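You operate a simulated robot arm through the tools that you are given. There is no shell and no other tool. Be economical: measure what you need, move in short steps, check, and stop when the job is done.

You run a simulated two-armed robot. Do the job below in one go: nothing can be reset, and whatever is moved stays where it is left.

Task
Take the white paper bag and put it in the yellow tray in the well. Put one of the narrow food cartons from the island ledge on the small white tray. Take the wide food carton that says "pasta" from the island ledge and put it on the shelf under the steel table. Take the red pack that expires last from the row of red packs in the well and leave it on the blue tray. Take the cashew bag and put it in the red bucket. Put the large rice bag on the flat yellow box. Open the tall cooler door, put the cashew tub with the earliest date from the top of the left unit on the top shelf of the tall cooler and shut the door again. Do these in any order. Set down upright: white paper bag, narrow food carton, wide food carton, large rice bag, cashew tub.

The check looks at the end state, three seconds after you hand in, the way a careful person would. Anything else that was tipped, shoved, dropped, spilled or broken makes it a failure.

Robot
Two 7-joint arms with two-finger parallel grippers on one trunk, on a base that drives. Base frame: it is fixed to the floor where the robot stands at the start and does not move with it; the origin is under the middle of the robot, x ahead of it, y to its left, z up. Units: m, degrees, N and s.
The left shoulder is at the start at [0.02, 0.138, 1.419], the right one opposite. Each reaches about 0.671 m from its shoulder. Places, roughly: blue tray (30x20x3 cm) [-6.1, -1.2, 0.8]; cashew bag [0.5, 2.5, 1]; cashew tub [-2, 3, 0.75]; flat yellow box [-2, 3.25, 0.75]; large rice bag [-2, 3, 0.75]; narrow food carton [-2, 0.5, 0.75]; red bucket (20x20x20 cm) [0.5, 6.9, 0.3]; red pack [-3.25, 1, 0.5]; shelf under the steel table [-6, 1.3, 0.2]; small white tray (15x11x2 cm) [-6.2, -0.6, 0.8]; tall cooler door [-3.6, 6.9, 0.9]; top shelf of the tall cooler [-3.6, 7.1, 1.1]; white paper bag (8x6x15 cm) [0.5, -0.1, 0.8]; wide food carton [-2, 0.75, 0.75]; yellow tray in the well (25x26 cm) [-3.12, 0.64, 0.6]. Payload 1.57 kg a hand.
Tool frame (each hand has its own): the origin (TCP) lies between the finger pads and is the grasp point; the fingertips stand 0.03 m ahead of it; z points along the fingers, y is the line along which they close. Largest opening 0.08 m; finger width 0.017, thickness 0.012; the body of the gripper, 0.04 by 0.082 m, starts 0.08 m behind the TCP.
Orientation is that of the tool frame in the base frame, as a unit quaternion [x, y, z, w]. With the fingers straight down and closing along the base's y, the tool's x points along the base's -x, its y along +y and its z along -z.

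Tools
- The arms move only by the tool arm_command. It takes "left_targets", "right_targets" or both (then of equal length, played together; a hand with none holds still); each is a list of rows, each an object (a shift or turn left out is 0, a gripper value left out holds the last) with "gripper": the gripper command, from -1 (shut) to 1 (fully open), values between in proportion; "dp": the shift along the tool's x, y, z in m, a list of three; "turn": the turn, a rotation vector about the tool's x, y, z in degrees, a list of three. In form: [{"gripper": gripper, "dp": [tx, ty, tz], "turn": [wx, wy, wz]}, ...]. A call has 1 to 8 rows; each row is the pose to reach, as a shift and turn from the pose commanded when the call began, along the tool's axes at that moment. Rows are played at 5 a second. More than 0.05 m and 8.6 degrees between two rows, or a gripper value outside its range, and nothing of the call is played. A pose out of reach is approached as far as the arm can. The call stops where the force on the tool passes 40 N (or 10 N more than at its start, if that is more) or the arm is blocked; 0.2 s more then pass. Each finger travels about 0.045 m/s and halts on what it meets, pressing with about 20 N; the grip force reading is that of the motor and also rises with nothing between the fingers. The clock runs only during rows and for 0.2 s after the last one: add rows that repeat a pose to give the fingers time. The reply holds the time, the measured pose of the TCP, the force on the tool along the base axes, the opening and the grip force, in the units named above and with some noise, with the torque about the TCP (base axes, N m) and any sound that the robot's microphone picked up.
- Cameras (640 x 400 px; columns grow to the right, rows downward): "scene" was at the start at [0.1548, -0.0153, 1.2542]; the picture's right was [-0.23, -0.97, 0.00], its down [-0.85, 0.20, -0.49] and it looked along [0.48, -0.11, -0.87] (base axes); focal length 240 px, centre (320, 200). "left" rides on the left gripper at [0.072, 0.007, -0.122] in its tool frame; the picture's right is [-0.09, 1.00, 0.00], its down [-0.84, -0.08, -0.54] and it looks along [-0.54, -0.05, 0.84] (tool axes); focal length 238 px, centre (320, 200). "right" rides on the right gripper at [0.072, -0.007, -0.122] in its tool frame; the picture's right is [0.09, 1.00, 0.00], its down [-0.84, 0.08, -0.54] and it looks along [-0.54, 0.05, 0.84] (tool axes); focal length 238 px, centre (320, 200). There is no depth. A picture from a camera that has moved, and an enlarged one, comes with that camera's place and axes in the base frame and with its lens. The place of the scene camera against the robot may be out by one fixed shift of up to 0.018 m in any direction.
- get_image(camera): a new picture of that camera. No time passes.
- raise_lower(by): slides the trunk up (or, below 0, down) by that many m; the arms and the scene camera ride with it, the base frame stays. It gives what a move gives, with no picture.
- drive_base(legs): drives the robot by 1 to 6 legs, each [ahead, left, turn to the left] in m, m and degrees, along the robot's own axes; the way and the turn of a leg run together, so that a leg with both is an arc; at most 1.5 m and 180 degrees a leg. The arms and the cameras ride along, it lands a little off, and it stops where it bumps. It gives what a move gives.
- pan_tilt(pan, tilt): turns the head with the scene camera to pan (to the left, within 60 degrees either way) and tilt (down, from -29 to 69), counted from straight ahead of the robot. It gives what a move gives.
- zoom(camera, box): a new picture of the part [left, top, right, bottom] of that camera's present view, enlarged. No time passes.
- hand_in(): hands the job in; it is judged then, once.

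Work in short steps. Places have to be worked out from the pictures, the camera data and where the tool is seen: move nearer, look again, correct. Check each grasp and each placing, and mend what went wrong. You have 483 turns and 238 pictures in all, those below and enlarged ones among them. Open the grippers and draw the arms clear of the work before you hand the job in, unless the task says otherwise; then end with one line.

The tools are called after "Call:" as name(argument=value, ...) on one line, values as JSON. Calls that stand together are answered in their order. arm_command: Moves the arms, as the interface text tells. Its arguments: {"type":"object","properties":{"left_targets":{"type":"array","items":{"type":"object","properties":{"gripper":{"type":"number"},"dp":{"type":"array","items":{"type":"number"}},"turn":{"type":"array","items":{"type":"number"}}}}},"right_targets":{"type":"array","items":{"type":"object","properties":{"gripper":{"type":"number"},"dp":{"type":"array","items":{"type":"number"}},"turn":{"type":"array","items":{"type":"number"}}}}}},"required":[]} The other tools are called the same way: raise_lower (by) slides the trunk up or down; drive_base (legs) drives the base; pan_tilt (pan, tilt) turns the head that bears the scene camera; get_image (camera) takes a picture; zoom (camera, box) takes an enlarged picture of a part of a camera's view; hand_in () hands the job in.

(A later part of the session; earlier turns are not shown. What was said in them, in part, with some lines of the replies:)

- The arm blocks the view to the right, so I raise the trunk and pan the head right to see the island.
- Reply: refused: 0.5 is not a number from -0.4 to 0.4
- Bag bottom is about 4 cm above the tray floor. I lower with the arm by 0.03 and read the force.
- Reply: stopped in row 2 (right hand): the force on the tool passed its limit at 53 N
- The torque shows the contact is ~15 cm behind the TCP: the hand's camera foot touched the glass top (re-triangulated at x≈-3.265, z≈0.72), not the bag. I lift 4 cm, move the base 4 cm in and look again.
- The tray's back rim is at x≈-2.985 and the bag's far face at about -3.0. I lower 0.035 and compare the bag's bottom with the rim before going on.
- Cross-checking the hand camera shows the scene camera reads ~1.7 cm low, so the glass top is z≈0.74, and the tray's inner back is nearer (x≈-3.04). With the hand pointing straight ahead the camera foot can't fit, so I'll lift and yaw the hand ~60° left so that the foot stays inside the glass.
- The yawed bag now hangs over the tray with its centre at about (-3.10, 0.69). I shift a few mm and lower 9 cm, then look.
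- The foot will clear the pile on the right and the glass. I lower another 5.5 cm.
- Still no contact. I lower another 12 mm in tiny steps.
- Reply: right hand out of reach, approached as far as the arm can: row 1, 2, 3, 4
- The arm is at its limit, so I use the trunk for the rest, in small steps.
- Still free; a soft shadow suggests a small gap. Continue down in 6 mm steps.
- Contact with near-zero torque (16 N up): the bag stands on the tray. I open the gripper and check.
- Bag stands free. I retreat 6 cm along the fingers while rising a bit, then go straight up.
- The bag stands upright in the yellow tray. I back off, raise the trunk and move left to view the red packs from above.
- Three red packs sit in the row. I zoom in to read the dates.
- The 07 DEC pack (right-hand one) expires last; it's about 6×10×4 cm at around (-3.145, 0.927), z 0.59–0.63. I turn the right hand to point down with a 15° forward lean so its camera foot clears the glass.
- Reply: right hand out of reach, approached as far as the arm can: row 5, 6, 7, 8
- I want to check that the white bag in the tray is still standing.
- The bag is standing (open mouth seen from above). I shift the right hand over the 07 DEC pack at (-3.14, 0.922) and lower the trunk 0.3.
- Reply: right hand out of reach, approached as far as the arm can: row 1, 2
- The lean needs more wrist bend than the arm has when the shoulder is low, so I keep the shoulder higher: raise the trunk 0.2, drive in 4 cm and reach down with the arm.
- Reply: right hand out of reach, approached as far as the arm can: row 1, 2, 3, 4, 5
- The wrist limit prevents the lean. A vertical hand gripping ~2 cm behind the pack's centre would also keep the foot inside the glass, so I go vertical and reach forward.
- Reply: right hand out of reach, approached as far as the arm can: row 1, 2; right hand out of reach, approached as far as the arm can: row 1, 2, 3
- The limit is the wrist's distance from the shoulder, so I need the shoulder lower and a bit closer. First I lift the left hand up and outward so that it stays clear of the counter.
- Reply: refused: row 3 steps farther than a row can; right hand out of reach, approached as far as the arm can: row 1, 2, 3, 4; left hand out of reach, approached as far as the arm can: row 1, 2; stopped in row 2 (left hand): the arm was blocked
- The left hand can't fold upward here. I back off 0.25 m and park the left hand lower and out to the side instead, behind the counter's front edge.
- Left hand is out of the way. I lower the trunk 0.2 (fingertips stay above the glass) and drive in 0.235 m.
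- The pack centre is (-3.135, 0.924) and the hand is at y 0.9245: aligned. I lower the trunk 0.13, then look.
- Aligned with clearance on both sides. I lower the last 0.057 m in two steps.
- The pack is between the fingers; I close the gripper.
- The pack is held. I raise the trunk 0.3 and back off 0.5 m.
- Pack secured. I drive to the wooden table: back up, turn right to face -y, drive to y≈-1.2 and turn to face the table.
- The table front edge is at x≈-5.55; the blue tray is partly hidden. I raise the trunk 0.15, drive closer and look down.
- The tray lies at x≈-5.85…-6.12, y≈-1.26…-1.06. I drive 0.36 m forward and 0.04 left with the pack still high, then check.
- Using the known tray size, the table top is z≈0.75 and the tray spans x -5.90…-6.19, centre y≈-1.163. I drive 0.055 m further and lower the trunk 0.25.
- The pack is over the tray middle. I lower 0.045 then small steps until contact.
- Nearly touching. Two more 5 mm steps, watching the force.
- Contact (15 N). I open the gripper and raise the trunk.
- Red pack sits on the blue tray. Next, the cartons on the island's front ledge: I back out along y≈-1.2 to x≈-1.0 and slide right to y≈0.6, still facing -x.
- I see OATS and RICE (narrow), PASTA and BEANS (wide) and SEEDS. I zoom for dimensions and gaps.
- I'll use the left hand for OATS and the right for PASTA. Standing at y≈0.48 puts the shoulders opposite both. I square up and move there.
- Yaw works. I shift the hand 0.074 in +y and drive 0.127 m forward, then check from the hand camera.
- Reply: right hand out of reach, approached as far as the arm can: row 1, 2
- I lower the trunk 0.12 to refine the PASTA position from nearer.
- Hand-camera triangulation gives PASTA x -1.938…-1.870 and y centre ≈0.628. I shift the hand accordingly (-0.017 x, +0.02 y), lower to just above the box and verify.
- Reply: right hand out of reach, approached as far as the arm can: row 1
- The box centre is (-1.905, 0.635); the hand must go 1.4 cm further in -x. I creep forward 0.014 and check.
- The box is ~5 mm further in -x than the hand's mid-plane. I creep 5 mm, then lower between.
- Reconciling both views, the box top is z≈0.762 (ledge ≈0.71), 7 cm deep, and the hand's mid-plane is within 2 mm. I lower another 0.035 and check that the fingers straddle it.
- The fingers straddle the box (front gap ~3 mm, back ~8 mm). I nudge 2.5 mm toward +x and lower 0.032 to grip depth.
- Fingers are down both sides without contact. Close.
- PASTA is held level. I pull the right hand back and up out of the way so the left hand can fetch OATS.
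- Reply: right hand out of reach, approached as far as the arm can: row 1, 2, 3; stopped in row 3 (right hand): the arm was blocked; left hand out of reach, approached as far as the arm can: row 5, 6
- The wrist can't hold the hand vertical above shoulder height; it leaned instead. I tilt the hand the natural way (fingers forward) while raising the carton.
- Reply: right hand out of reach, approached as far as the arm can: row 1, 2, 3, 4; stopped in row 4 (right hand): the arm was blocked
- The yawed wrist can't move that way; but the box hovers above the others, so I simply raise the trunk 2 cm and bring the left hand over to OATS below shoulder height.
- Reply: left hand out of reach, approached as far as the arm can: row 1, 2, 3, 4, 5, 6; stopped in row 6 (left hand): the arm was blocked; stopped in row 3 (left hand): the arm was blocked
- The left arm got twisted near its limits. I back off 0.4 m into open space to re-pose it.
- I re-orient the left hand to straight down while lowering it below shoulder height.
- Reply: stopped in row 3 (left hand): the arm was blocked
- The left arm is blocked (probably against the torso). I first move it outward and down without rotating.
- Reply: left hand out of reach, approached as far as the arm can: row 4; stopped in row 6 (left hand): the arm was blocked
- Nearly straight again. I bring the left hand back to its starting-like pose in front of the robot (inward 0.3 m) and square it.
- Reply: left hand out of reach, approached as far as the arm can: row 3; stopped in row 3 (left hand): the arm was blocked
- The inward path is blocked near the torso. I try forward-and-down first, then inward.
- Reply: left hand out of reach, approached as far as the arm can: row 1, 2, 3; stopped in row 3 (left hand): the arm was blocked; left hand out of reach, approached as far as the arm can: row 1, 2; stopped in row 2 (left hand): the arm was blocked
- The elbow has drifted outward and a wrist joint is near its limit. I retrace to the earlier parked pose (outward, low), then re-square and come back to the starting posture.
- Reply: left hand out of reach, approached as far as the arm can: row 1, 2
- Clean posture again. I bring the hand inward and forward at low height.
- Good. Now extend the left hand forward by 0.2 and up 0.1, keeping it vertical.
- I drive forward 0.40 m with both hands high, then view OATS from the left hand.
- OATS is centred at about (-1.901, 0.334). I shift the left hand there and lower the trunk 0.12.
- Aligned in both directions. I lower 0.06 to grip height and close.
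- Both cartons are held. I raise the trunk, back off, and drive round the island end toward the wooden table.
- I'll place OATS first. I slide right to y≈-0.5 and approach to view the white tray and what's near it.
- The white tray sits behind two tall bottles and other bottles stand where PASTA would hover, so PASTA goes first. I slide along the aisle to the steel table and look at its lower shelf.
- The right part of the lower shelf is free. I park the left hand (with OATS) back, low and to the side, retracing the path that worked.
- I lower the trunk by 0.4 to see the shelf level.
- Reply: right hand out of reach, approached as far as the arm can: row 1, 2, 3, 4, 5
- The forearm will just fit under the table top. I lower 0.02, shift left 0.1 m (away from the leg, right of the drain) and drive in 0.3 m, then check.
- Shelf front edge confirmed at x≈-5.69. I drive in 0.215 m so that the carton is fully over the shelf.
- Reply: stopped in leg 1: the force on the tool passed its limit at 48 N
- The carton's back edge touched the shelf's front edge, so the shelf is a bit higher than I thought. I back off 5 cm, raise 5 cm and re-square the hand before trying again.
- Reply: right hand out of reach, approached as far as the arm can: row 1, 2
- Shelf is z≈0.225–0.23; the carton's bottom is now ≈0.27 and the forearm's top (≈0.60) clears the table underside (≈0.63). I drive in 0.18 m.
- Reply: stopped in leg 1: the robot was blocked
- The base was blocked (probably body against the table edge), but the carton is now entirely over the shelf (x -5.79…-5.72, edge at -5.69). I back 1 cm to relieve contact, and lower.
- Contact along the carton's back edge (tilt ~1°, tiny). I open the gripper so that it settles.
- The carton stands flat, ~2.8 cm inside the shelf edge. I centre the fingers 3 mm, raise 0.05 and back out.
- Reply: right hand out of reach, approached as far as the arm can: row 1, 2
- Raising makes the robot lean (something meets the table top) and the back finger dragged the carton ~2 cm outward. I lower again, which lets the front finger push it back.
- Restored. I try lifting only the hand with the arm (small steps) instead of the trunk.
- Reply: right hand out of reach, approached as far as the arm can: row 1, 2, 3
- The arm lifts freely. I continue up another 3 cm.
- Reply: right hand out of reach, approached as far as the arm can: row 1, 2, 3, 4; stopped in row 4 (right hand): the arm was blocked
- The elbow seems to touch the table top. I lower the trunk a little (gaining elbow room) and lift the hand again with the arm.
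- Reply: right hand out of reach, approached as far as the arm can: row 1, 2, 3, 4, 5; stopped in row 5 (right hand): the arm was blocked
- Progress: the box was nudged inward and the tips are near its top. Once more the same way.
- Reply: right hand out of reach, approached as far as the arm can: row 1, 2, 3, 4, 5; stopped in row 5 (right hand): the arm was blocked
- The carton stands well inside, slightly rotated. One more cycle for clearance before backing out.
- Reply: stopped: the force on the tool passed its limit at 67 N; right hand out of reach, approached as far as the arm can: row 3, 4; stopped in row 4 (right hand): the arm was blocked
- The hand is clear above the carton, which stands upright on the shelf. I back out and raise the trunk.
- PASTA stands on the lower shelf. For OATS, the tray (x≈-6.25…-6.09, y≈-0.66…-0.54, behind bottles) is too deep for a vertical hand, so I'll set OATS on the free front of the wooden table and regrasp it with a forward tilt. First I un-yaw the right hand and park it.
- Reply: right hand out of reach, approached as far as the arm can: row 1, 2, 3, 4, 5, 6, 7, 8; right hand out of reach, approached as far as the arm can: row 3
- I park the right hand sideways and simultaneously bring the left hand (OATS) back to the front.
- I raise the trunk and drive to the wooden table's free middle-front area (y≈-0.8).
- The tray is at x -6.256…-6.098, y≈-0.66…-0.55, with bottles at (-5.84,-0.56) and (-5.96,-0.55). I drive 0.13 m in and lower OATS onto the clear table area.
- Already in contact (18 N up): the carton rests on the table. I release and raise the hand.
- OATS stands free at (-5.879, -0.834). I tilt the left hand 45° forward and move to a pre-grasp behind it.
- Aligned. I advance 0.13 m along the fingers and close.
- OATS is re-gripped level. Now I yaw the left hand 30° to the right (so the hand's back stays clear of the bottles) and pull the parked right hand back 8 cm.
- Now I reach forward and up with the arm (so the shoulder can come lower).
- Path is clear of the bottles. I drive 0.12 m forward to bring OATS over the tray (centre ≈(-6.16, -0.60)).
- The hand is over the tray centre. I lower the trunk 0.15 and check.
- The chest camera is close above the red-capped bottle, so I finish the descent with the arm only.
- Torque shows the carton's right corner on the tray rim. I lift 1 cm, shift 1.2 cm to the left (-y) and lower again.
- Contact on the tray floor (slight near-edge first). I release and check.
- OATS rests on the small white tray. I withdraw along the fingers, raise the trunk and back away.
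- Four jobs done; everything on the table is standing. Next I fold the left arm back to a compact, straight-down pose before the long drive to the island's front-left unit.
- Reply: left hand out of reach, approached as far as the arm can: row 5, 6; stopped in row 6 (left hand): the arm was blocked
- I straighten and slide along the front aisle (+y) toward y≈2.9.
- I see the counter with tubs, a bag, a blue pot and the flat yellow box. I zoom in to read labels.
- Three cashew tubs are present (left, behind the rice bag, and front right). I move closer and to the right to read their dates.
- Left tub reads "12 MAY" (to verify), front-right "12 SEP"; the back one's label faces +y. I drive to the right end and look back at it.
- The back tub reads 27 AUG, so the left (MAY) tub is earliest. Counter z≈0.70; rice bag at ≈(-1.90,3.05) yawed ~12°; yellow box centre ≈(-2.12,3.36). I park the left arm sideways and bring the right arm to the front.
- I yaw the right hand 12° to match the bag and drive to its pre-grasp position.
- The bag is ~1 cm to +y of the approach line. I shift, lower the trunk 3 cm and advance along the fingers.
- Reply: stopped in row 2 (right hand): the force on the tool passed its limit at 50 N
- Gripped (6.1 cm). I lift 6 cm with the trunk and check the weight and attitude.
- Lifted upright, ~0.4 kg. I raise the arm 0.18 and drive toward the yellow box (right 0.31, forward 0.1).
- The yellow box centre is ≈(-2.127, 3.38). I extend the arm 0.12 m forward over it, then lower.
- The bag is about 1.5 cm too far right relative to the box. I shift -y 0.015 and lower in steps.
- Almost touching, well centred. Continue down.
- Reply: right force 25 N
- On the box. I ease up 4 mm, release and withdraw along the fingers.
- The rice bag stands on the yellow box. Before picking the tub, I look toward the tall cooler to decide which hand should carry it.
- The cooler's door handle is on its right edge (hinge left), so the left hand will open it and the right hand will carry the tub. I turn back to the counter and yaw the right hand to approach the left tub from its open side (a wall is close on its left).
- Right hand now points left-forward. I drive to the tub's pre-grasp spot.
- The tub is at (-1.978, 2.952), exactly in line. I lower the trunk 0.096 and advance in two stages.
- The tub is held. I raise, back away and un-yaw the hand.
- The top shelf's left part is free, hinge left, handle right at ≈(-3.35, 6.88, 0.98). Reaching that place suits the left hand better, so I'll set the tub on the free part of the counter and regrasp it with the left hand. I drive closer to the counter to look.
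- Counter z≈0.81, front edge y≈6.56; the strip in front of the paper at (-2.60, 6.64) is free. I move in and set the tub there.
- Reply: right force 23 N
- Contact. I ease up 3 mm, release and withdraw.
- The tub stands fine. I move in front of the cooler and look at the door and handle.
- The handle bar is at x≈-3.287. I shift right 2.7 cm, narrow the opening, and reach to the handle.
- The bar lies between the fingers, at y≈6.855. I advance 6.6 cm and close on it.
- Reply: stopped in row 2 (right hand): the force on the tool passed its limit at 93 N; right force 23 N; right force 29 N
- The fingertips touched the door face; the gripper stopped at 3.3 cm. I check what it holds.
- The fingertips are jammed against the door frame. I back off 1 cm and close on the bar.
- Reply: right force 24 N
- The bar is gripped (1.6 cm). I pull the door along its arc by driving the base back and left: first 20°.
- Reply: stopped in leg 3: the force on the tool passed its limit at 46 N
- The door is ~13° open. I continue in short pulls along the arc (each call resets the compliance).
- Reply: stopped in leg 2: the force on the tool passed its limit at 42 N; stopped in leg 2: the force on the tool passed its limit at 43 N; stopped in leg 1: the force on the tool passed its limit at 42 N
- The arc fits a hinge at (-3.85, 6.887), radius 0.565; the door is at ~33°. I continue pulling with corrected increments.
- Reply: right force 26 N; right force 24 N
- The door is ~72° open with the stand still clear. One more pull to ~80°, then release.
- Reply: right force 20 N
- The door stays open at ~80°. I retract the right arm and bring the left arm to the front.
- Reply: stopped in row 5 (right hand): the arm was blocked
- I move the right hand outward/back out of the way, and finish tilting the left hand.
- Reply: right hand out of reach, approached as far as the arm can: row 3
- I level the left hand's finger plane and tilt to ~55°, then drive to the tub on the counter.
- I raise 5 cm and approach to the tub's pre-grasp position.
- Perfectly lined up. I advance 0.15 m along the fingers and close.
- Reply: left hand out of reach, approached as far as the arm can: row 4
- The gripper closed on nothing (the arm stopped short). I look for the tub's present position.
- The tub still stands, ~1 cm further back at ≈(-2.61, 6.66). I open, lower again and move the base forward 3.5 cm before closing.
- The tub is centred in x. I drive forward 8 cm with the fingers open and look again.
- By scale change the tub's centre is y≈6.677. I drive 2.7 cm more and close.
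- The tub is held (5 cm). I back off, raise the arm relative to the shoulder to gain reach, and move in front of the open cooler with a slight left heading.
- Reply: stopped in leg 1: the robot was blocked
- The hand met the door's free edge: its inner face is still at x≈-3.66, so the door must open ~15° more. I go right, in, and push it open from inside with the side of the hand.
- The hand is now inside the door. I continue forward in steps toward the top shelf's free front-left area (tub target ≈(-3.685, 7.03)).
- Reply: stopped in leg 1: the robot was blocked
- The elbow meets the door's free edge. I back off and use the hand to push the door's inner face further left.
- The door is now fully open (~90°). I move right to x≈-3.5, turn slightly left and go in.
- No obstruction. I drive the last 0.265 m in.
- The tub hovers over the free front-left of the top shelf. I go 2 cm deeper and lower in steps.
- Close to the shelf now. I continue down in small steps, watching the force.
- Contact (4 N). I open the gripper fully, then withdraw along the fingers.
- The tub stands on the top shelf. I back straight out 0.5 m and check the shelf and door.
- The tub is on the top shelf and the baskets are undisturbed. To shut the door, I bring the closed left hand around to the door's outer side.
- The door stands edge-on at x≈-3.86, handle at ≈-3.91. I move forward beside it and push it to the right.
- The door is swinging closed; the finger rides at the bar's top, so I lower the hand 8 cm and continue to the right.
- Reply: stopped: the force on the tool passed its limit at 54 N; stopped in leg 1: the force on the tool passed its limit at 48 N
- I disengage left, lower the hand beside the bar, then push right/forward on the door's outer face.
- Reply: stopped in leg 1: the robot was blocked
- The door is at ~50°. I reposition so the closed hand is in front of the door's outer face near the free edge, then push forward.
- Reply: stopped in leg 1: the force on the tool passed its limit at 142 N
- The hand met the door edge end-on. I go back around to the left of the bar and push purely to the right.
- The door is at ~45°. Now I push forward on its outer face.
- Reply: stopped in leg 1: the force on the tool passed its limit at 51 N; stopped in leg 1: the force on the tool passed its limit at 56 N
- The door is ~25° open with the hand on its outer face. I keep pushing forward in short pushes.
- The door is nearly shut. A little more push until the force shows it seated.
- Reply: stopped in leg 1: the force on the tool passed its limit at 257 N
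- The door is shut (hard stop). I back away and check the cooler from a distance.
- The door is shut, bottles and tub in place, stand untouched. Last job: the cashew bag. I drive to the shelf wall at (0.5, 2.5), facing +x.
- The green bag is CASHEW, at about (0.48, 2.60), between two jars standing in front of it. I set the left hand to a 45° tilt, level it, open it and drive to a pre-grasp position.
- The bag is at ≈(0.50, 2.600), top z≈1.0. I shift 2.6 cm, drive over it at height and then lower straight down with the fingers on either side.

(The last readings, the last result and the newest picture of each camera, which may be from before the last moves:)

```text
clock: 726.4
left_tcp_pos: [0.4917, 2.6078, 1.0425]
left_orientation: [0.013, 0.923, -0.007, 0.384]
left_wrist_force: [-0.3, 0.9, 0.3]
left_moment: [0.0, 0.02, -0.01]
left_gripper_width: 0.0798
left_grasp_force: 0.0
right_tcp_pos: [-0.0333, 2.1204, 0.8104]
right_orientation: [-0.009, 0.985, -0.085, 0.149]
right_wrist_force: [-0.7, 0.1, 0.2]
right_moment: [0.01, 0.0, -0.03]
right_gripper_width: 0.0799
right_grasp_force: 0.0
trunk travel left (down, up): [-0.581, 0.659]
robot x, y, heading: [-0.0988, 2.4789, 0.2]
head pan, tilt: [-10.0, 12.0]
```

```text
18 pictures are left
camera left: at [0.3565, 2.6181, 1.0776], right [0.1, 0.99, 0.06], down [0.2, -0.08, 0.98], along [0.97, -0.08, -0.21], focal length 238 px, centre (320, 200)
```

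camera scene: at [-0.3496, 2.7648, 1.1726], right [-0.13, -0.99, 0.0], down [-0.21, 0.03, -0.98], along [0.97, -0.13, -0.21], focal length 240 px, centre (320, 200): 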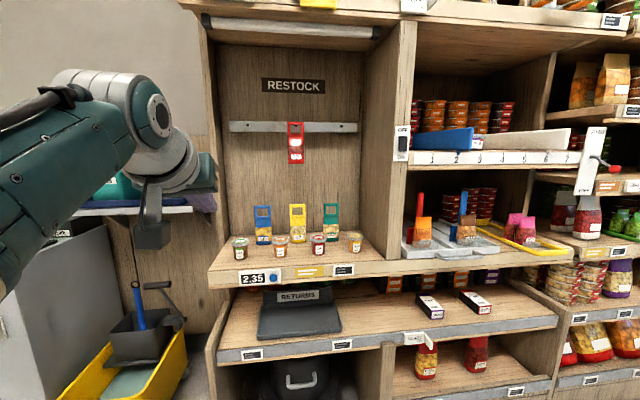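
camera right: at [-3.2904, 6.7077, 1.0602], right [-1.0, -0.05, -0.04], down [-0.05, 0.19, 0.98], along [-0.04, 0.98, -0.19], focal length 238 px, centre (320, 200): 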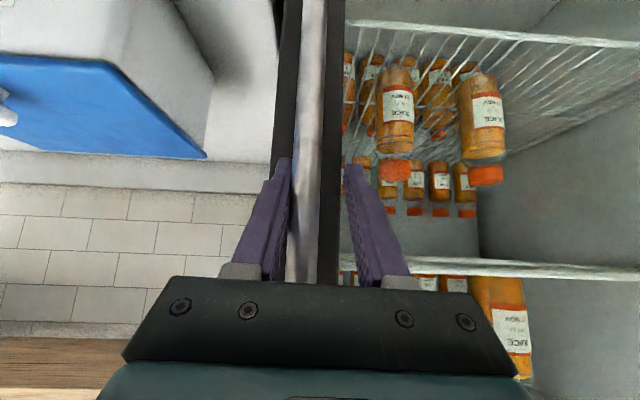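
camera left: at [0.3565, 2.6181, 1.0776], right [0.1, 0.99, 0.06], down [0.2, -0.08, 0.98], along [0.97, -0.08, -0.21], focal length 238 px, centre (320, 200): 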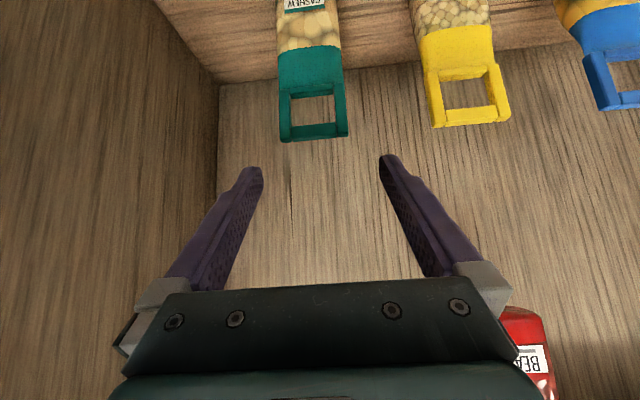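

Aligned within 5 mm. I nudge and lower 0.11, then close.

Call:
arm_command(left_targets=[{"dp": [0, -0.005, 0]}, {"dp": [0, -0.005, 0]}])

Call:
raise_lower(by=-0.11)

Call:
arm_command(left_targets=[{"gripper": -1}, {"gripper": -1}, {"gripper": -1}, {"gripper": -1}, {"gripper": -1}])

Call:
get_image(camera="left")

```text
clock: 727.0
left_tcp_pos: [0.493, 2.6024, 1.0432]
left_orientation: [0.013, 0.923, -0.009, 0.383]
left_wrist_force: [0.6, -0.9, 0.1]
left_moment: [0.01, 0.0, 0.0]
left_gripper_width: 0.0798
left_grasp_force: 0.0
right_tcp_pos: [-0.0335, 2.1201, 0.8124]
right_orientation: [-0.007, 0.985, -0.085, 0.15]
right_wrist_force: [0.0, 0.7, -0.2]
right_moment: [0.01, -0.04, -0.01]
right_gripper_width: 0.0802
right_grasp_force: 0.0
trunk travel left (down, up): [-0.581, 0.659]
robot x, y, heading: [-0.1002, 2.4741, 0.5]
head pan, tilt: [-10.0, 12.0]
```

```text
clock: 728.4
left_tcp_pos: [0.4914, 2.6029, 0.9329]
left_orientation: [0.014, 0.923, -0.009, 0.384]
left_wrist_force: [-0.3, 0.5, 0.8]
left_moment: [-0.03, 0.0, -0.01]
left_gripper_width: 0.0802
left_grasp_force: 0.1
right_tcp_pos: [-0.0338, 2.1207, 0.7024]
right_orientation: [-0.008, 0.985, -0.084, 0.15]
right_wrist_force: [0.0, -0.3, 0.9]
right_moment: [0.0, -0.02, 0.01]
right_gripper_width: 0.0801
right_grasp_force: 0.1
trunk travel left (down, up): [-0.471, 0.769]
robot x, y, heading: [-0.0982, 2.4769, 0.6]
head pan, tilt: [-10.0, 12.0]
```

```text
clock: 729.6
left_tcp_pos: [0.492, 2.6028, 0.9326]
left_orientation: [0.013, 0.924, -0.008, 0.383]
left_wrist_force: [0.0, -0.2, 0.0]
left_moment: [-0.01, -0.02, 0.0]
left_gripper_width: 0.0
left_grasp_force: 14.2
right_tcp_pos: [-0.0325, 2.1206, 0.702]
right_orientation: [-0.008, 0.985, -0.085, 0.15]
right_wrist_force: [-0.7, 0.2, -0.2]
right_moment: [-0.03, 0.0, 0.01]
right_gripper_width: 0.08
right_grasp_force: 0.1
trunk travel left (down, up): [-0.471, 0.769]
robot x, y, heading: [-0.1032, 2.4749, 0.1]
head pan, tilt: [-10.0, 12.0]
```

```text
17 pictures are left
camera left: at [0.3558, 2.6132, 0.9683], right [0.1, 0.99, 0.06], down [0.2, -0.08, 0.98], along [0.97, -0.08, -0.21], focal length 238 px, centre (320, 200)
```

left: 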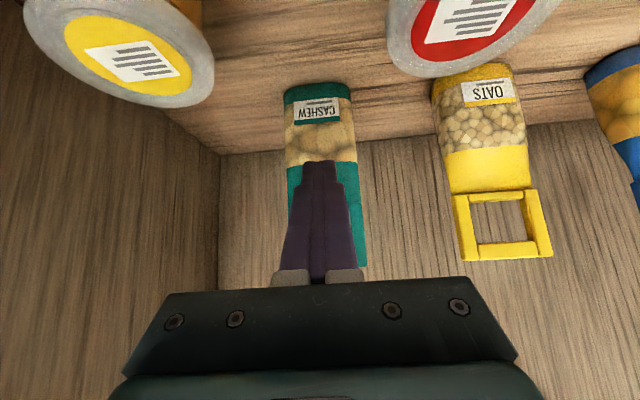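

The bag is deeper than I judged (x≈0.54, z 0.82–0.985). I open, move 5 cm forward, lower 3 cm and close again.

Call:
arm_command(left_targets=[{"gripper": 1}, {"gripper": 1}, {"gripper": 1}, {"gripper": 1}, {"gripper": 1}])

Call:
drive_base(legs=[[0.05, 0, 0]])

Call:
raise_lower(by=-0.025)

Call:
arm_command(left_targets=[{"gripper": -1}, {"gripper": -1}, {"gripper": -1}, {"gripper": -1}, {"gripper": -1}])

```text
clock: 730.8
left_tcp_pos: [0.4928, 2.6019, 0.9332]
left_orientation: [0.013, 0.923, -0.009, 0.384]
left_wrist_force: [-0.3, 0.2, 0.2]
left_moment: [0.0, 0.02, -0.02]
left_gripper_width: 0.08
left_grasp_force: 0.1
right_tcp_pos: [-0.0331, 2.1209, 0.7018]
right_orientation: [-0.009, 0.985, -0.084, 0.15]
right_wrist_force: [-0.1, 0.4, -0.4]
right_moment: [-0.01, -0.06, -0.02]
right_gripper_width: 0.08
right_grasp_force: 0.0
trunk travel left (down, up): [-0.471, 0.769]
robot x, y, heading: [-0.1002, 2.4761, 0.2]
head pan, tilt: [-10.0, 12.0]
```

```text
clock: 731.8
left_tcp_pos: [0.5432, 2.6037, 0.9332]
left_orientation: [0.013, 0.924, -0.008, 0.383]
left_wrist_force: [0.2, 0.3, 0.0]
left_moment: [0.01, 0.01, 0.02]
left_gripper_width: 0.0798
left_grasp_force: 0.0
right_tcp_pos: [0.017, 2.1214, 0.7007]
right_orientation: [-0.008, 0.985, -0.085, 0.149]
right_wrist_force: [0.1, 0.3, 0.0]
right_moment: [0.01, 0.02, 0.0]
right_gripper_width: 0.0801
right_grasp_force: 0.1
trunk travel left (down, up): [-0.471, 0.769]
robot x, y, heading: [-0.0463, 2.4745, 0.4]
head pan, tilt: [-10.0, 12.0]
```

```text
clock: 732.5
left_tcp_pos: [0.5426, 2.6019, 0.9082]
left_orientation: [0.014, 0.923, -0.008, 0.384]
left_wrist_force: [0.9, -0.1, -0.1]
left_moment: [0.02, -0.04, 0.0]
left_gripper_width: 0.08
left_grasp_force: 0.0
right_tcp_pos: [0.016, 2.1202, 0.6771]
right_orientation: [-0.008, 0.985, -0.084, 0.15]
right_wrist_force: [-0.2, 0.2, 0.2]
right_moment: [0.0, -0.01, -0.01]
right_gripper_width: 0.08
right_grasp_force: 0.0
trunk travel left (down, up): [-0.446, 0.794]
robot x, y, heading: [-0.0477, 2.4785, 0.5]
head pan, tilt: [-10.0, 12.0]
```

```text
clock: 733.7
left_tcp_pos: [0.5436, 2.6039, 0.9064]
left_orientation: [0.014, 0.923, -0.009, 0.384]
left_wrist_force: [-0.3, 0.3, 1.6]
left_moment: [0.07, 0.03, 0.01]
left_gripper_width: 0.0599
left_grasp_force: 19.8
right_tcp_pos: [0.0156, 2.1212, 0.6769]
right_orientation: [-0.007, 0.985, -0.084, 0.149]
right_wrist_force: [0.4, -0.3, -0.3]
right_moment: [-0.05, -0.01, 0.02]
right_gripper_width: 0.0798
right_grasp_force: 0.1
trunk travel left (down, up): [-0.446, 0.794]
robot x, y, heading: [-0.0468, 2.4761, 0.5]
head pan, tilt: [-10.0, 12.0]
```

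Gripped at 6 cm. I lift 0.16, back out and check.

Call:
raise_lower(by=0.17)

Call:
drive_base(legs=[[-0.6, 0, 0]])

Call:
get_image(camera="scene")

```text
clock: 735.6
left_tcp_pos: [0.5421, 2.6032, 1.0761]
left_orientation: [0.013, 0.924, -0.008, 0.382]
left_wrist_force: [-0.8, 0.2, -1.0]
left_moment: [0.03, -0.05, 0.0]
left_gripper_width: 0.0595
left_grasp_force: 20.3
right_tcp_pos: [0.0154, 2.1202, 0.8469]
right_orientation: [-0.008, 0.985, -0.085, 0.149]
right_wrist_force: [-0.8, -0.5, 0.5]
right_moment: [-0.02, -0.01, -0.02]
right_gripper_width: 0.0799
right_grasp_force: 0.1
trunk travel left (down, up): [-0.616, 0.624]
robot x, y, heading: [-0.0484, 2.4784, 0.6]
head pan, tilt: [-10.0, 12.0]
```

```text
clock: 739.0
left_tcp_pos: [-0.0722, 2.5993, 1.0775]
left_orientation: [0.012, 0.923, -0.008, 0.384]
left_wrist_force: [-0.2, 0.3, -0.6]
left_moment: [0.02, 0.01, 0.01]
left_gripper_width: 0.0595
left_grasp_force: 19.9
right_tcp_pos: [-0.5959, 2.1157, 0.8459]
right_orientation: [-0.009, 0.985, -0.085, 0.151]
right_wrist_force: [0.6, 0.6, -0.3]
right_moment: [-0.01, -0.03, -0.02]
right_gripper_width: 0.0796
right_grasp_force: 0.0
trunk travel left (down, up): [-0.616, 0.624]
robot x, y, heading: [-0.662, 2.4714, 0.8]
head pan, tilt: [-10.0, 12.0]
```

```text
16 pictures are left
camera scene: at [-0.4804, 2.4562, 1.1477], right [-0.16, -0.99, 0.0], down [-0.21, 0.03, -0.98], along [0.96, -0.16, -0.21], focal length 240 px, centre (320, 200)
```

scene: 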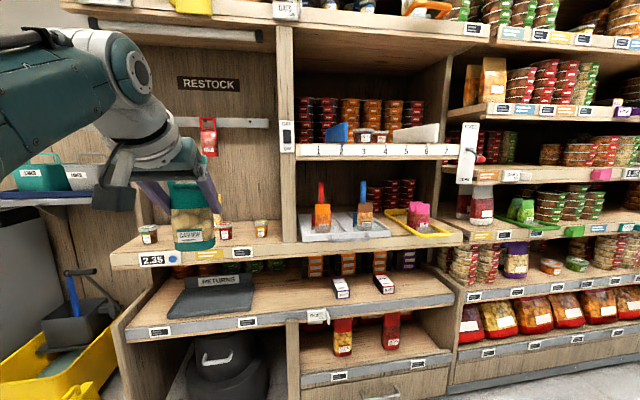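

The bag is held and the jars stand. I drive along the wall toward the red bucket and look at it.

Call:
drive_base(legs=[[0, 1.4, -0.8], [0, 1.4, 0], [0, 1.0, 0]])

Call:
pan_tilt(pan=15, tilt=30)

Call:
get_image(camera="scene")

```text
clock: 757.4
left_tcp_pos: [-0.0911, 6.4051, 1.077]
left_orientation: [0.007, 0.923, -0.005, 0.384]
left_wrist_force: [0.5, 0.3, -0.7]
left_moment: [-0.03, 0.01, 0.0]
left_gripper_width: 0.0596
left_grasp_force: 20.1
right_tcp_pos: [-0.6099, 5.914, 0.8456]
right_orientation: [-0.017, 0.985, -0.084, 0.151]
right_wrist_force: [-0.7, 0.1, 1.1]
right_moment: [-0.02, -0.02, -0.01]
right_gripper_width: 0.08
right_grasp_force: 0.0
trunk travel left (down, up): [-0.616, 0.624]
robot x, y, heading: [-0.6796, 6.2652, 1.4]
head pan, tilt: [-10.0, 12.0]
```

```text
clock: 758.3
left_tcp_pos: [-0.09, 6.4042, 1.0765]
left_orientation: [0.005, 0.924, -0.005, 0.382]
left_wrist_force: [-0.2, -0.3, -1.1]
left_moment: [-0.01, 0.01, 0.0]
left_gripper_width: 0.0596
left_grasp_force: 20.7
right_tcp_pos: [-0.6095, 5.9127, 0.8461]
right_orientation: [-0.017, 0.985, -0.084, 0.15]
right_wrist_force: [0.5, -0.2, 0.7]
right_moment: [-0.01, 0.02, 0.03]
right_gripper_width: 0.08
right_grasp_force: 0.0
trunk travel left (down, up): [-0.616, 0.624]
robot x, y, heading: [-0.6797, 6.2673, 1.2]
head pan, tilt: [15.0, 30.0]
```

```text
15 pictures are left
camera scene: at [-0.5036, 6.2949, 1.1186], right [0.28, -0.96, 0.0], down [-0.48, -0.14, -0.87], along [0.83, 0.24, -0.5], focal length 240 px, centre (320, 200)
```

scene: 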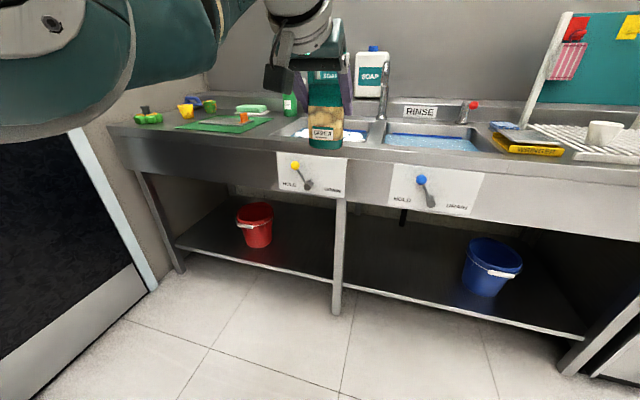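

The red bucket (rim z≈0.41, centre ≈(0.46, 6.95)) stands under the sink table; apron underside ≈0.68. I flatten the left hand's tilt to ~75°, lower the arm relative to the shoulder, and align with the bucket.

Call:
arm_command(left_targets=[{"dp": [0.012, 0, 0.012], "turn": [0, -7.5, 0]}, {"dp": [0.024, 0, 0.024], "turn": [0, -15, 0]}, {"dp": [0.036, 0, 0.036], "turn": [0, -22.5, 0]}, {"dp": [0.048, 0, 0.048], "turn": [0, -30, 0]}, {"dp": [0.06, 0, 0.06], "turn": [0, -30, 0]}])

Call:
drive_base(legs=[[0, 0.55, -1.3]])

Call:
raise_lower(by=-0.4)

Call:
get_image(camera="scene")

```text
clock: 759.5
left_tcp_pos: [-0.0906, 6.4045, 0.9932]
left_orientation: [0.005, 0.792, -0.007, 0.61]
left_wrist_force: [0.4, 0.1, 0.0]
left_moment: [0.01, 0.0, -0.03]
left_gripper_width: 0.0598
left_grasp_force: 19.9
right_tcp_pos: [-0.6085, 5.9129, 0.8465]
right_orientation: [-0.017, 0.985, -0.083, 0.151]
right_wrist_force: [-0.5, -0.4, 0.1]
right_moment: [-0.02, 0.01, 0.01]
right_gripper_width: 0.0799
right_grasp_force: 0.1
trunk travel left (down, up): [-0.616, 0.624]
robot x, y, heading: [-0.6802, 6.2649, 1.3]
head pan, tilt: [15.0, 30.0]
```

```text
clock: 762.6
left_tcp_pos: [-0.0969, 6.9344, 0.9933]
left_orientation: [0.012, 0.793, -0.013, 0.608]
left_wrist_force: [0.1, -0.4, -0.9]
left_moment: [-0.04, 0.02, -0.01]
left_gripper_width: 0.0592
left_grasp_force: 20.0
right_tcp_pos: [-0.6246, 6.4535, 0.8466]
right_orientation: [-0.007, 0.985, -0.085, 0.149]
right_wrist_force: [-0.2, 0.3, -1.4]
right_moment: [-0.01, 0.0, 0.01]
right_gripper_width: 0.0799
right_grasp_force: 0.1
trunk travel left (down, up): [-0.616, 0.624]
robot x, y, heading: [-0.6892, 6.8085, 0.4]
head pan, tilt: [15.0, 30.0]
```

```text
clock: 766.6
left_tcp_pos: [-0.0896, 6.9284, 0.7148]
left_orientation: [0.009, 0.792, -0.014, 0.611]
left_wrist_force: [0.5, 0.3, -1.2]
left_moment: [-0.04, 0.01, -0.01]
left_gripper_width: 0.0595
left_grasp_force: 20.3
right_tcp_pos: [-0.6349, 6.4492, 0.5672]
right_orientation: [-0.001, 0.988, -0.083, 0.131]
right_wrist_force: [0.1, 0.3, 0.4]
right_moment: [-0.01, 0.01, 0.0]
right_gripper_width: 0.0801
right_grasp_force: 0.1
trunk travel left (down, up): [-0.335, 0.905]
robot x, y, heading: [-0.687, 6.8082, 0.1]
head pan, tilt: [15.0, 30.0]
stopped: the arm was blocked; the commanded pose is now the measured one
```

```text
14 pictures are left
camera scene: at [-0.5049, 6.8271, 0.8397], right [0.27, -0.96, 0.01], down [-0.48, -0.14, -0.87], along [0.84, 0.23, -0.5], focal length 240 px, centre (320, 200)
```

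scene: 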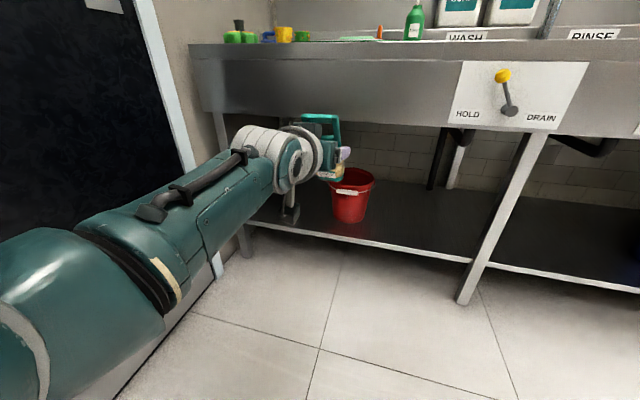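

An elbow likely met the neighbouring counter's end behind me. I move 0.22 m forward (still short of the sink table) and lower further.

Call:
raise_lower(by=0.03)

Call:
drive_base(legs=[[0.2, 0, 0]])

Call:
raise_lower(by=-0.15)

Call:
get_image(camera="scene")

```text
clock: 767.4
left_tcp_pos: [-0.0961, 6.9352, 0.7406]
left_orientation: [0.012, 0.793, -0.012, 0.609]
left_wrist_force: [0.5, 1.1, -0.8]
left_moment: [-0.04, 0.0, 0.0]
left_gripper_width: 0.0596
left_grasp_force: 20.2
right_tcp_pos: [-0.6429, 6.4575, 0.5919]
right_orientation: [0.0, 0.988, -0.081, 0.128]
right_wrist_force: [0.8, 0.6, 0.0]
right_moment: [-0.02, -0.01, 0.01]
right_gripper_width: 0.08
right_grasp_force: 0.1
trunk travel left (down, up): [-0.365, 0.875]
robot x, y, heading: [-0.6886, 6.8066, 0.5]
head pan, tilt: [15.0, 30.0]
```

```text
clock: 769.0
left_tcp_pos: [0.1108, 6.9335, 0.7418]
left_orientation: [0.013, 0.793, -0.013, 0.609]
left_wrist_force: [-0.7, 0.2, -0.8]
left_moment: [0.0, 0.0, 0.0]
left_gripper_width: 0.0596
left_grasp_force: 19.7
right_tcp_pos: [-0.4375, 6.4568, 0.5934]
right_orientation: [0.001, 0.988, -0.081, 0.128]
right_wrist_force: [-0.3, 0.0, 0.2]
right_moment: [0.0, 0.01, 0.03]
right_gripper_width: 0.0802
right_grasp_force: 0.0
trunk travel left (down, up): [-0.365, 0.875]
robot x, y, heading: [-0.4816, 6.8104, 0.3]
head pan, tilt: [15.0, 30.0]
```

```text
clock: 770.8
left_tcp_pos: [0.1107, 6.935, 0.5914]
left_orientation: [0.013, 0.794, -0.013, 0.608]
left_wrist_force: [-0.3, 0.2, -0.9]
left_moment: [0.04, 0.0, -0.01]
left_gripper_width: 0.0592
left_grasp_force: 19.9
right_tcp_pos: [-0.4363, 6.4572, 0.4418]
right_orientation: [0.0, 0.988, -0.082, 0.128]
right_wrist_force: [-0.8, -0.3, -0.2]
right_moment: [0.01, 0.01, 0.01]
right_gripper_width: 0.08
right_grasp_force: 0.1
trunk travel left (down, up): [-0.215, 1.025]
robot x, y, heading: [-0.4839, 6.8095, 0.3]
head pan, tilt: [15.0, 30.0]
```

```text
13 pictures are left
camera scene: at [-0.3043, 6.8331, 0.7177], right [0.26, -0.97, 0.0], down [-0.48, -0.13, -0.87], along [0.84, 0.23, -0.5], focal length 240 px, centre (320, 200)
```

scene: 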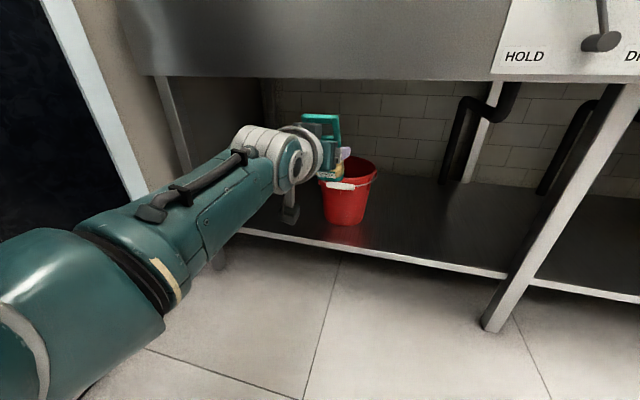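

The geometry fits: apron underside z≈0.70, rim ≈0.42. I lower 3.5 cm and drive 0.33 m forward so the bag is over the bucket.

Call:
raise_lower(by=-0.035)

Call:
drive_base(legs=[[0.2, 0, 0]])

Call:
get_image(camera="left")

Call:
get_image(camera="scene")

```text
clock: 771.5
left_tcp_pos: [0.1107, 6.9348, 0.557]
left_orientation: [0.014, 0.793, -0.014, 0.608]
left_wrist_force: [0.3, -0.7, 0.3]
left_moment: [0.03, 0.01, 0.0]
left_gripper_width: 0.0596
left_grasp_force: 20.0
right_tcp_pos: [-0.4375, 6.4569, 0.4085]
right_orientation: [0.0, 0.988, -0.081, 0.129]
right_wrist_force: [0.2, -0.5, 0.3]
right_moment: [0.01, -0.04, 0.02]
right_gripper_width: 0.0804
right_grasp_force: 0.0
trunk travel left (down, up): [-0.18, 1.06]
robot x, y, heading: [-0.482, 6.8088, 0.1]
head pan, tilt: [15.0, 30.0]
```

```text
clock: 773.1
left_tcp_pos: [0.3055, 6.9365, 0.5568]
left_orientation: [0.012, 0.793, -0.012, 0.609]
left_wrist_force: [0.5, 0.5, -0.5]
left_moment: [0.01, -0.01, -0.02]
left_gripper_width: 0.0597
left_grasp_force: 19.7
right_tcp_pos: [-0.241, 6.4574, 0.4066]
right_orientation: [0.0, 0.988, -0.081, 0.128]
right_wrist_force: [-0.1, 0.3, 0.6]
right_moment: [0.0, 0.01, 0.01]
right_gripper_width: 0.08
right_grasp_force: 0.1
trunk travel left (down, up): [-0.18, 1.06]
robot x, y, heading: [-0.2851, 6.8096, 0.6]
head pan, tilt: [15.0, 30.0]
```

```text
12 pictures are left
camera left: at [0.1708, 6.9467, 0.5192], right [0.06, 0.99, 0.08], down [-0.31, -0.06, 0.95], along [0.95, -0.08, 0.3], focal length 238 px, centre (320, 200)
```

left: 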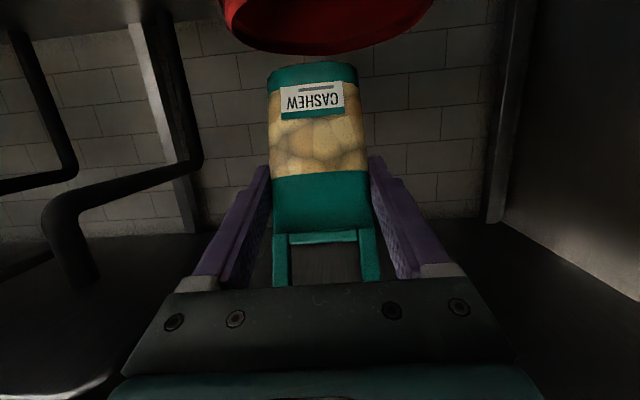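

```text
11 pictures are left
camera scene: at [-0.1079, 6.8342, 0.6825], right [0.26, -0.96, 0.0], down [-0.48, -0.13, -0.87], along [0.83, 0.23, -0.5], focal length 240 px, centre (320, 200)
```

scene: 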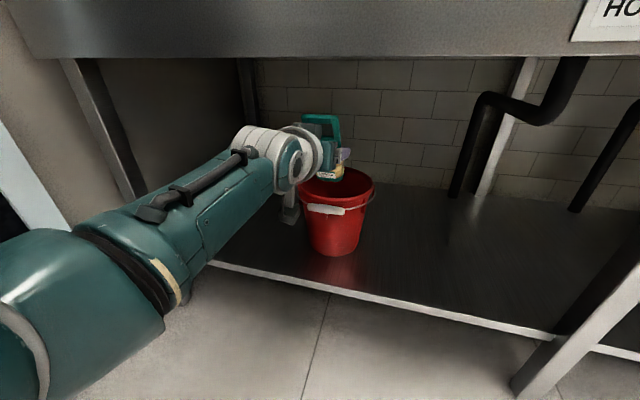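

The bucket's centre is ≈(0.463, 6.946). I drive 0.125 m further and lower the bag into it.

Call:
drive_base(legs=[[0.125, 0.008, 0]])

Call:
raise_lower(by=-0.06)

Call:
get_image(camera="scene")

```text
clock: 774.4
left_tcp_pos: [0.4268, 6.9443, 0.556]
left_orientation: [0.011, 0.793, -0.012, 0.608]
left_wrist_force: [-0.5, -1.3, 0.3]
left_moment: [0.01, 0.02, -0.02]
left_gripper_width: 0.0593
left_grasp_force: 20.2
right_tcp_pos: [-0.1193, 6.466, 0.4082]
right_orientation: [0.0, 0.988, -0.081, 0.129]
right_wrist_force: [-0.3, 0.3, 0.0]
right_moment: [0.03, -0.01, 0.0]
right_gripper_width: 0.0801
right_grasp_force: 0.1
trunk travel left (down, up): [-0.18, 1.06]
robot x, y, heading: [-0.165, 6.816, 0.4]
head pan, tilt: [15.0, 30.0]
```

```text
clock: 775.4
left_tcp_pos: [0.428, 6.9447, 0.4961]
left_orientation: [0.012, 0.793, -0.013, 0.608]
left_wrist_force: [-0.2, 0.1, 0.3]
left_moment: [0.01, 0.02, -0.01]
left_gripper_width: 0.0597
left_grasp_force: 20.0
right_tcp_pos: [-0.1177, 6.4664, 0.3475]
right_orientation: [-0.001, 0.989, -0.08, 0.128]
right_wrist_force: [-0.2, 1.2, 0.8]
right_moment: [-0.02, 0.01, 0.01]
right_gripper_width: 0.0798
right_grasp_force: 0.1
trunk travel left (down, up): [-0.12, 1.12]
robot x, y, heading: [-0.1605, 6.8195, -0.0]
head pan, tilt: [15.0, 30.0]
```

```text
10 pictures are left
camera scene: at [0.0137, 6.8428, 0.6226], right [0.26, -0.96, 0.0], down [-0.48, -0.13, -0.87], along [0.84, 0.23, -0.5], focal length 240 px, centre (320, 200)
```

scene: 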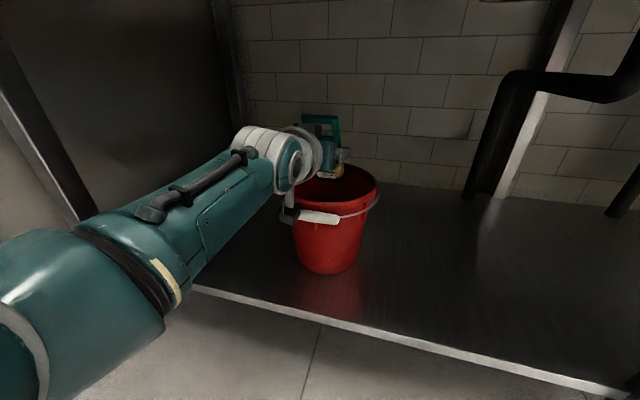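

The bag's bottom is at rim level, centred. I lower another 3.5 cm and release.

Call:
raise_lower(by=-0.035)

Call:
arm_command(left_targets=[{"gripper": 1}, {"gripper": 1}, {"gripper": 1}, {"gripper": 1}, {"gripper": 1}])

Call:
get_image(camera="left")

```text
clock: 776.2
left_tcp_pos: [0.4288, 6.9451, 0.4616]
left_orientation: [0.012, 0.793, -0.012, 0.608]
left_wrist_force: [-0.2, -0.5, -0.3]
left_moment: [-0.04, 0.03, -0.01]
left_gripper_width: 0.0595
left_grasp_force: 20.1
right_tcp_pos: [-0.1181, 6.4664, 0.3123]
right_orientation: [0.0, 0.989, -0.08, 0.128]
right_wrist_force: [0.7, 0.7, 0.6]
right_moment: [0.02, 0.01, -0.02]
right_gripper_width: 0.0801
right_grasp_force: 0.0
trunk travel left (down, up): [-0.085, 1.155]
robot x, y, heading: [-0.1622, 6.8195, 0.6]
head pan, tilt: [15.0, 30.0]
```

```text
clock: 777.4
left_tcp_pos: [0.4288, 6.9455, 0.4616]
left_orientation: [0.012, 0.793, -0.013, 0.608]
left_wrist_force: [-0.7, 0.1, -0.4]
left_moment: [-0.01, -0.03, -0.01]
left_gripper_width: 0.0801
left_grasp_force: 0.0
right_tcp_pos: [-0.1174, 6.4673, 0.3126]
right_orientation: [0.0, 0.989, -0.081, 0.128]
right_wrist_force: [0.2, 0.0, -0.5]
right_moment: [0.03, 0.0, -0.01]
right_gripper_width: 0.0802
right_grasp_force: 0.0
trunk travel left (down, up): [-0.085, 1.155]
robot x, y, heading: [-0.1645, 6.8197, 0.3]
head pan, tilt: [15.0, 30.0]
```

```text
9 pictures are left
camera left: at [0.2925, 6.9555, 0.4243], right [0.06, 0.99, 0.08], down [-0.31, -0.06, 0.95], along [0.95, -0.08, 0.3], focal length 238 px, centre (320, 200)
```

left: 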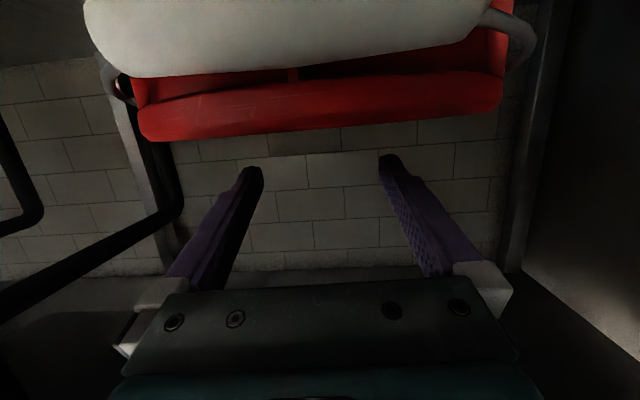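

The bag has dropped out of the fingers. I raise 6 cm, back out and look into the bucket.

Call:
raise_lower(by=0.06)

Call:
drive_base(legs=[[-0.35, 0, 0]])

Call:
raise_lower(by=0.15)

Call:
get_image(camera="scene")

```text
clock: 778.4
left_tcp_pos: [0.4284, 6.9458, 0.5217]
left_orientation: [0.012, 0.794, -0.012, 0.608]
left_wrist_force: [-0.1, 0.0, 0.7]
left_moment: [-0.01, 0.03, 0.01]
left_gripper_width: 0.08
left_grasp_force: 0.2
right_tcp_pos: [-0.1165, 6.4678, 0.372]
right_orientation: [-0.001, 0.988, -0.08, 0.129]
right_wrist_force: [0.0, 0.6, 0.1]
right_moment: [0.01, 0.0, 0.02]
right_gripper_width: 0.08
right_grasp_force: 0.0
trunk travel left (down, up): [-0.145, 1.095]
robot x, y, heading: [-0.1637, 6.819, 0.4]
head pan, tilt: [15.0, 30.0]
```

```text
clock: 780.6
left_tcp_pos: [0.08, 6.9451, 0.5213]
left_orientation: [0.01, 0.793, -0.011, 0.609]
left_wrist_force: [0.0, 0.3, 0.4]
left_moment: [0.0, 0.01, 0.0]
left_gripper_width: 0.0799
left_grasp_force: 0.1
right_tcp_pos: [-0.4634, 6.4656, 0.3731]
right_orientation: [-0.003, 0.988, -0.08, 0.129]
right_wrist_force: [0.5, 0.3, -0.9]
right_moment: [0.02, -0.01, 0.01]
right_gripper_width: 0.08
right_grasp_force: 0.1
trunk travel left (down, up): [-0.145, 1.095]
robot x, y, heading: [-0.5144, 6.8182, 0.5]
head pan, tilt: [15.0, 30.0]
```

```text
clock: 782.4
left_tcp_pos: [0.0785, 6.9447, 0.6726]
left_orientation: [0.011, 0.794, -0.011, 0.608]
left_wrist_force: [-0.5, -0.1, -0.1]
left_moment: [-0.01, -0.01, -0.03]
left_gripper_width: 0.0801
left_grasp_force: 0.1
right_tcp_pos: [-0.4651, 6.4652, 0.5239]
right_orientation: [-0.003, 0.988, -0.08, 0.129]
right_wrist_force: [0.0, 1.4, 0.3]
right_moment: [0.03, 0.0, -0.03]
right_gripper_width: 0.08
right_grasp_force: 0.0
trunk travel left (down, up): [-0.295, 0.945]
robot x, y, heading: [-0.5093, 6.817, 0.7]
head pan, tilt: [15.0, 30.0]
```

```text
8 pictures are left
camera scene: at [-0.3353, 6.841, 0.7976], right [0.27, -0.96, 0.0], down [-0.48, -0.13, -0.87], along [0.83, 0.23, -0.5], focal length 240 px, centre (320, 200)
```

scene: 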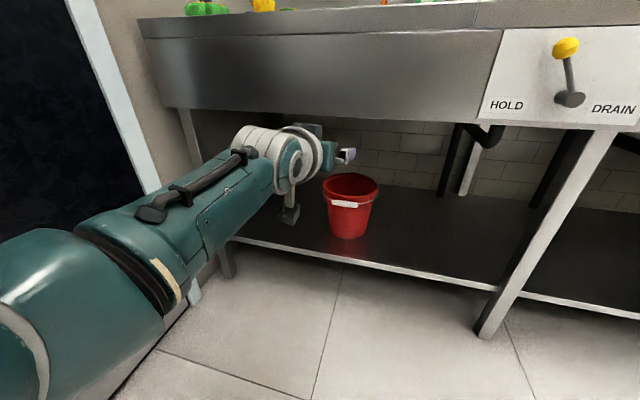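

Call:
zoom(camera="scene", box=[290, 140, 420, 260])

```text
3.33 times, centred on (355, 200) of scene
camera zoom: at [-0.3353, 6.841, 0.7976], right [0.27, -0.96, 0.0], down [-0.48, -0.13, -0.87], along [0.83, 0.23, -0.5], focal length 799 px, centre (203, 200)
```

zoom: 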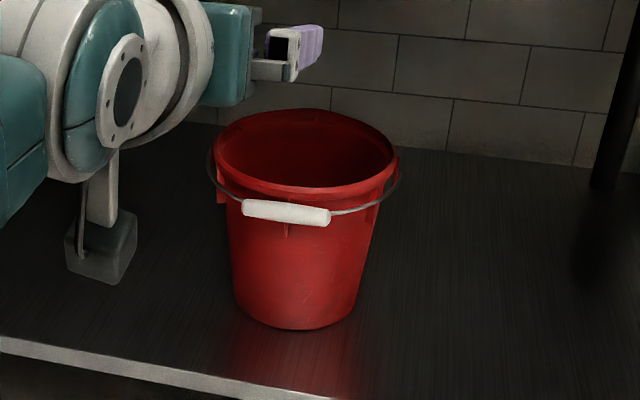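

The bag isn't visible from this angle. I go in again at safe height to look deeper into the bucket.

Call:
raise_lower(by=-0.11)

Call:
drive_base(legs=[[0.33, 0, 0]])

Call:
pan_tilt(pan=12, tilt=42)

Call:
get_image(camera="scene")

```text
clock: 783.8
left_tcp_pos: [0.079, 6.945, 0.562]
left_orientation: [0.011, 0.794, -0.012, 0.608]
left_wrist_force: [-0.3, 0.4, 0.5]
left_moment: [-0.01, 0.04, 0.06]
left_gripper_width: 0.08
left_grasp_force: 0.1
right_tcp_pos: [-0.4647, 6.4643, 0.4125]
right_orientation: [-0.003, 0.988, -0.08, 0.128]
right_wrist_force: [0.1, 1.0, 0.2]
right_moment: [0.0, 0.02, 0.0]
right_gripper_width: 0.0801
right_grasp_force: 0.2
trunk travel left (down, up): [-0.185, 1.055]
robot x, y, heading: [-0.51, 6.8182, 0.6]
head pan, tilt: [15.0, 30.0]
```

```text
clock: 786.0
left_tcp_pos: [0.4097, 6.9486, 0.5612]
left_orientation: [0.01, 0.793, -0.011, 0.608]
left_wrist_force: [-0.6, 0.4, 0.6]
left_moment: [0.02, 0.02, -0.06]
left_gripper_width: 0.0803
left_grasp_force: 0.0
right_tcp_pos: [-0.1329, 6.4682, 0.4128]
right_orientation: [-0.003, 0.988, -0.081, 0.128]
right_wrist_force: [0.1, 0.3, 0.2]
right_moment: [-0.01, 0.01, 0.06]
right_gripper_width: 0.0801
right_grasp_force: 0.1
trunk travel left (down, up): [-0.185, 1.055]
robot x, y, heading: [-0.1825, 6.8217, 0.5]
head pan, tilt: [15.0, 30.0]
```

```text
clock: 786.7
left_tcp_pos: [0.4096, 6.9486, 0.5618]
left_orientation: [0.009, 0.793, -0.011, 0.609]
left_wrist_force: [-0.4, -0.6, 0.5]
left_moment: [-0.02, -0.02, -0.03]
left_gripper_width: 0.0801
left_grasp_force: 0.0
right_tcp_pos: [-0.1324, 6.4686, 0.4132]
right_orientation: [-0.003, 0.988, -0.08, 0.129]
right_wrist_force: [-0.8, -0.6, 0.2]
right_moment: [0.0, 0.01, 0.03]
right_gripper_width: 0.0799
right_grasp_force: 0.1
trunk travel left (down, up): [-0.185, 1.055]
robot x, y, heading: [-0.1788, 6.8189, 0.5]
head pan, tilt: [12.0, 42.0]
```

```text
6 pictures are left
camera scene: at [-0.009, 6.8385, 0.6694], right [0.22, -0.98, 0.0], down [-0.65, -0.15, -0.74], along [0.73, 0.16, -0.67], focal length 240 px, centre (320, 200)
```

scene: 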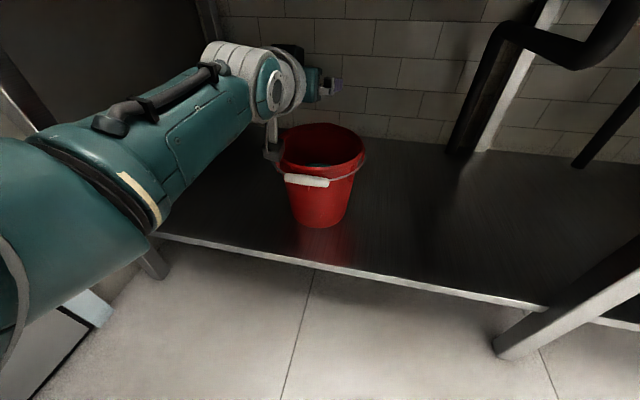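

Call:
zoom(camera="scene", box=[250, 100, 390, 240])

```text
2.86 times, centred on (320, 170) of scene
camera zoom: at [-0.009, 6.8385, 0.6694], right [0.22, -0.98, 0.0], down [-0.65, -0.15, -0.74], along [0.73, 0.16, -0.67], focal length 685 px, centre (320, 286)
```

zoom: 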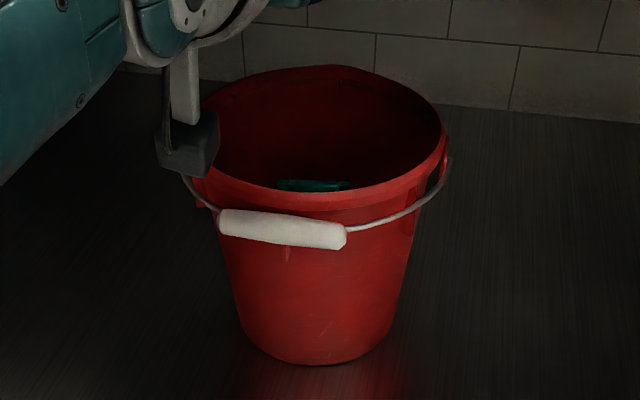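

The green cashew bag lies inside the bucket. I back out clear of everything; both grippers are open.

Call:
drive_base(legs=[[-0.35, 0, 0]])

Call:
get_image(camera="scene")

```text
clock: 789.0
left_tcp_pos: [0.0583, 6.9465, 0.5626]
left_orientation: [0.009, 0.794, -0.011, 0.608]
left_wrist_force: [-0.3, 0.2, 0.7]
left_moment: [0.0, 0.03, 0.02]
left_gripper_width: 0.0797
left_grasp_force: 0.1
right_tcp_pos: [-0.4847, 6.4644, 0.4117]
right_orientation: [-0.005, 0.988, -0.08, 0.13]
right_wrist_force: [-0.1, 0.5, 0.0]
right_moment: [0.0, 0.0, -0.02]
right_gripper_width: 0.08
right_grasp_force: 0.1
trunk travel left (down, up): [-0.185, 1.055]
robot x, y, heading: [-0.5356, 6.8148, 0.7]
head pan, tilt: [12.0, 42.0]
```

```text
4 pictures are left
camera scene: at [-0.3613, 6.8347, 0.6694], right [0.22, -0.98, 0.0], down [-0.65, -0.15, -0.74], along [0.73, 0.16, -0.67], focal length 240 px, centre (320, 200)
```

scene: 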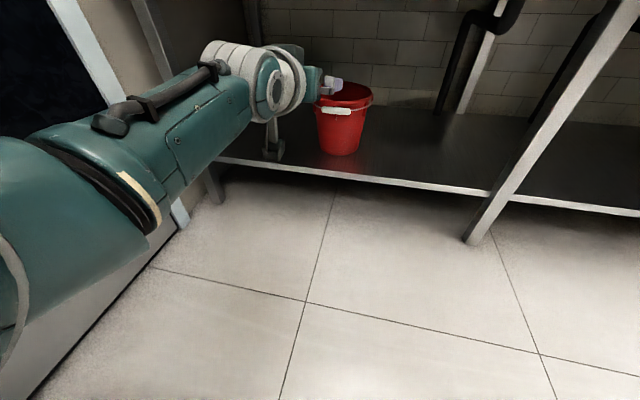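

All seven placements are made, and the arms are clear with the grippers open. I hand in.

Call:
hand_in()

```text
The job is handed in.
```

All seven placements are done and the job is handed in; three things to know are that the wide pasta carton stands a few degrees turned on the shelf under the steel table, the bucket view showed only part of the green cashew bag, and I read the tub's date as "12 MAY" but it may be "22 MAY", which is the earliest of the three either way.
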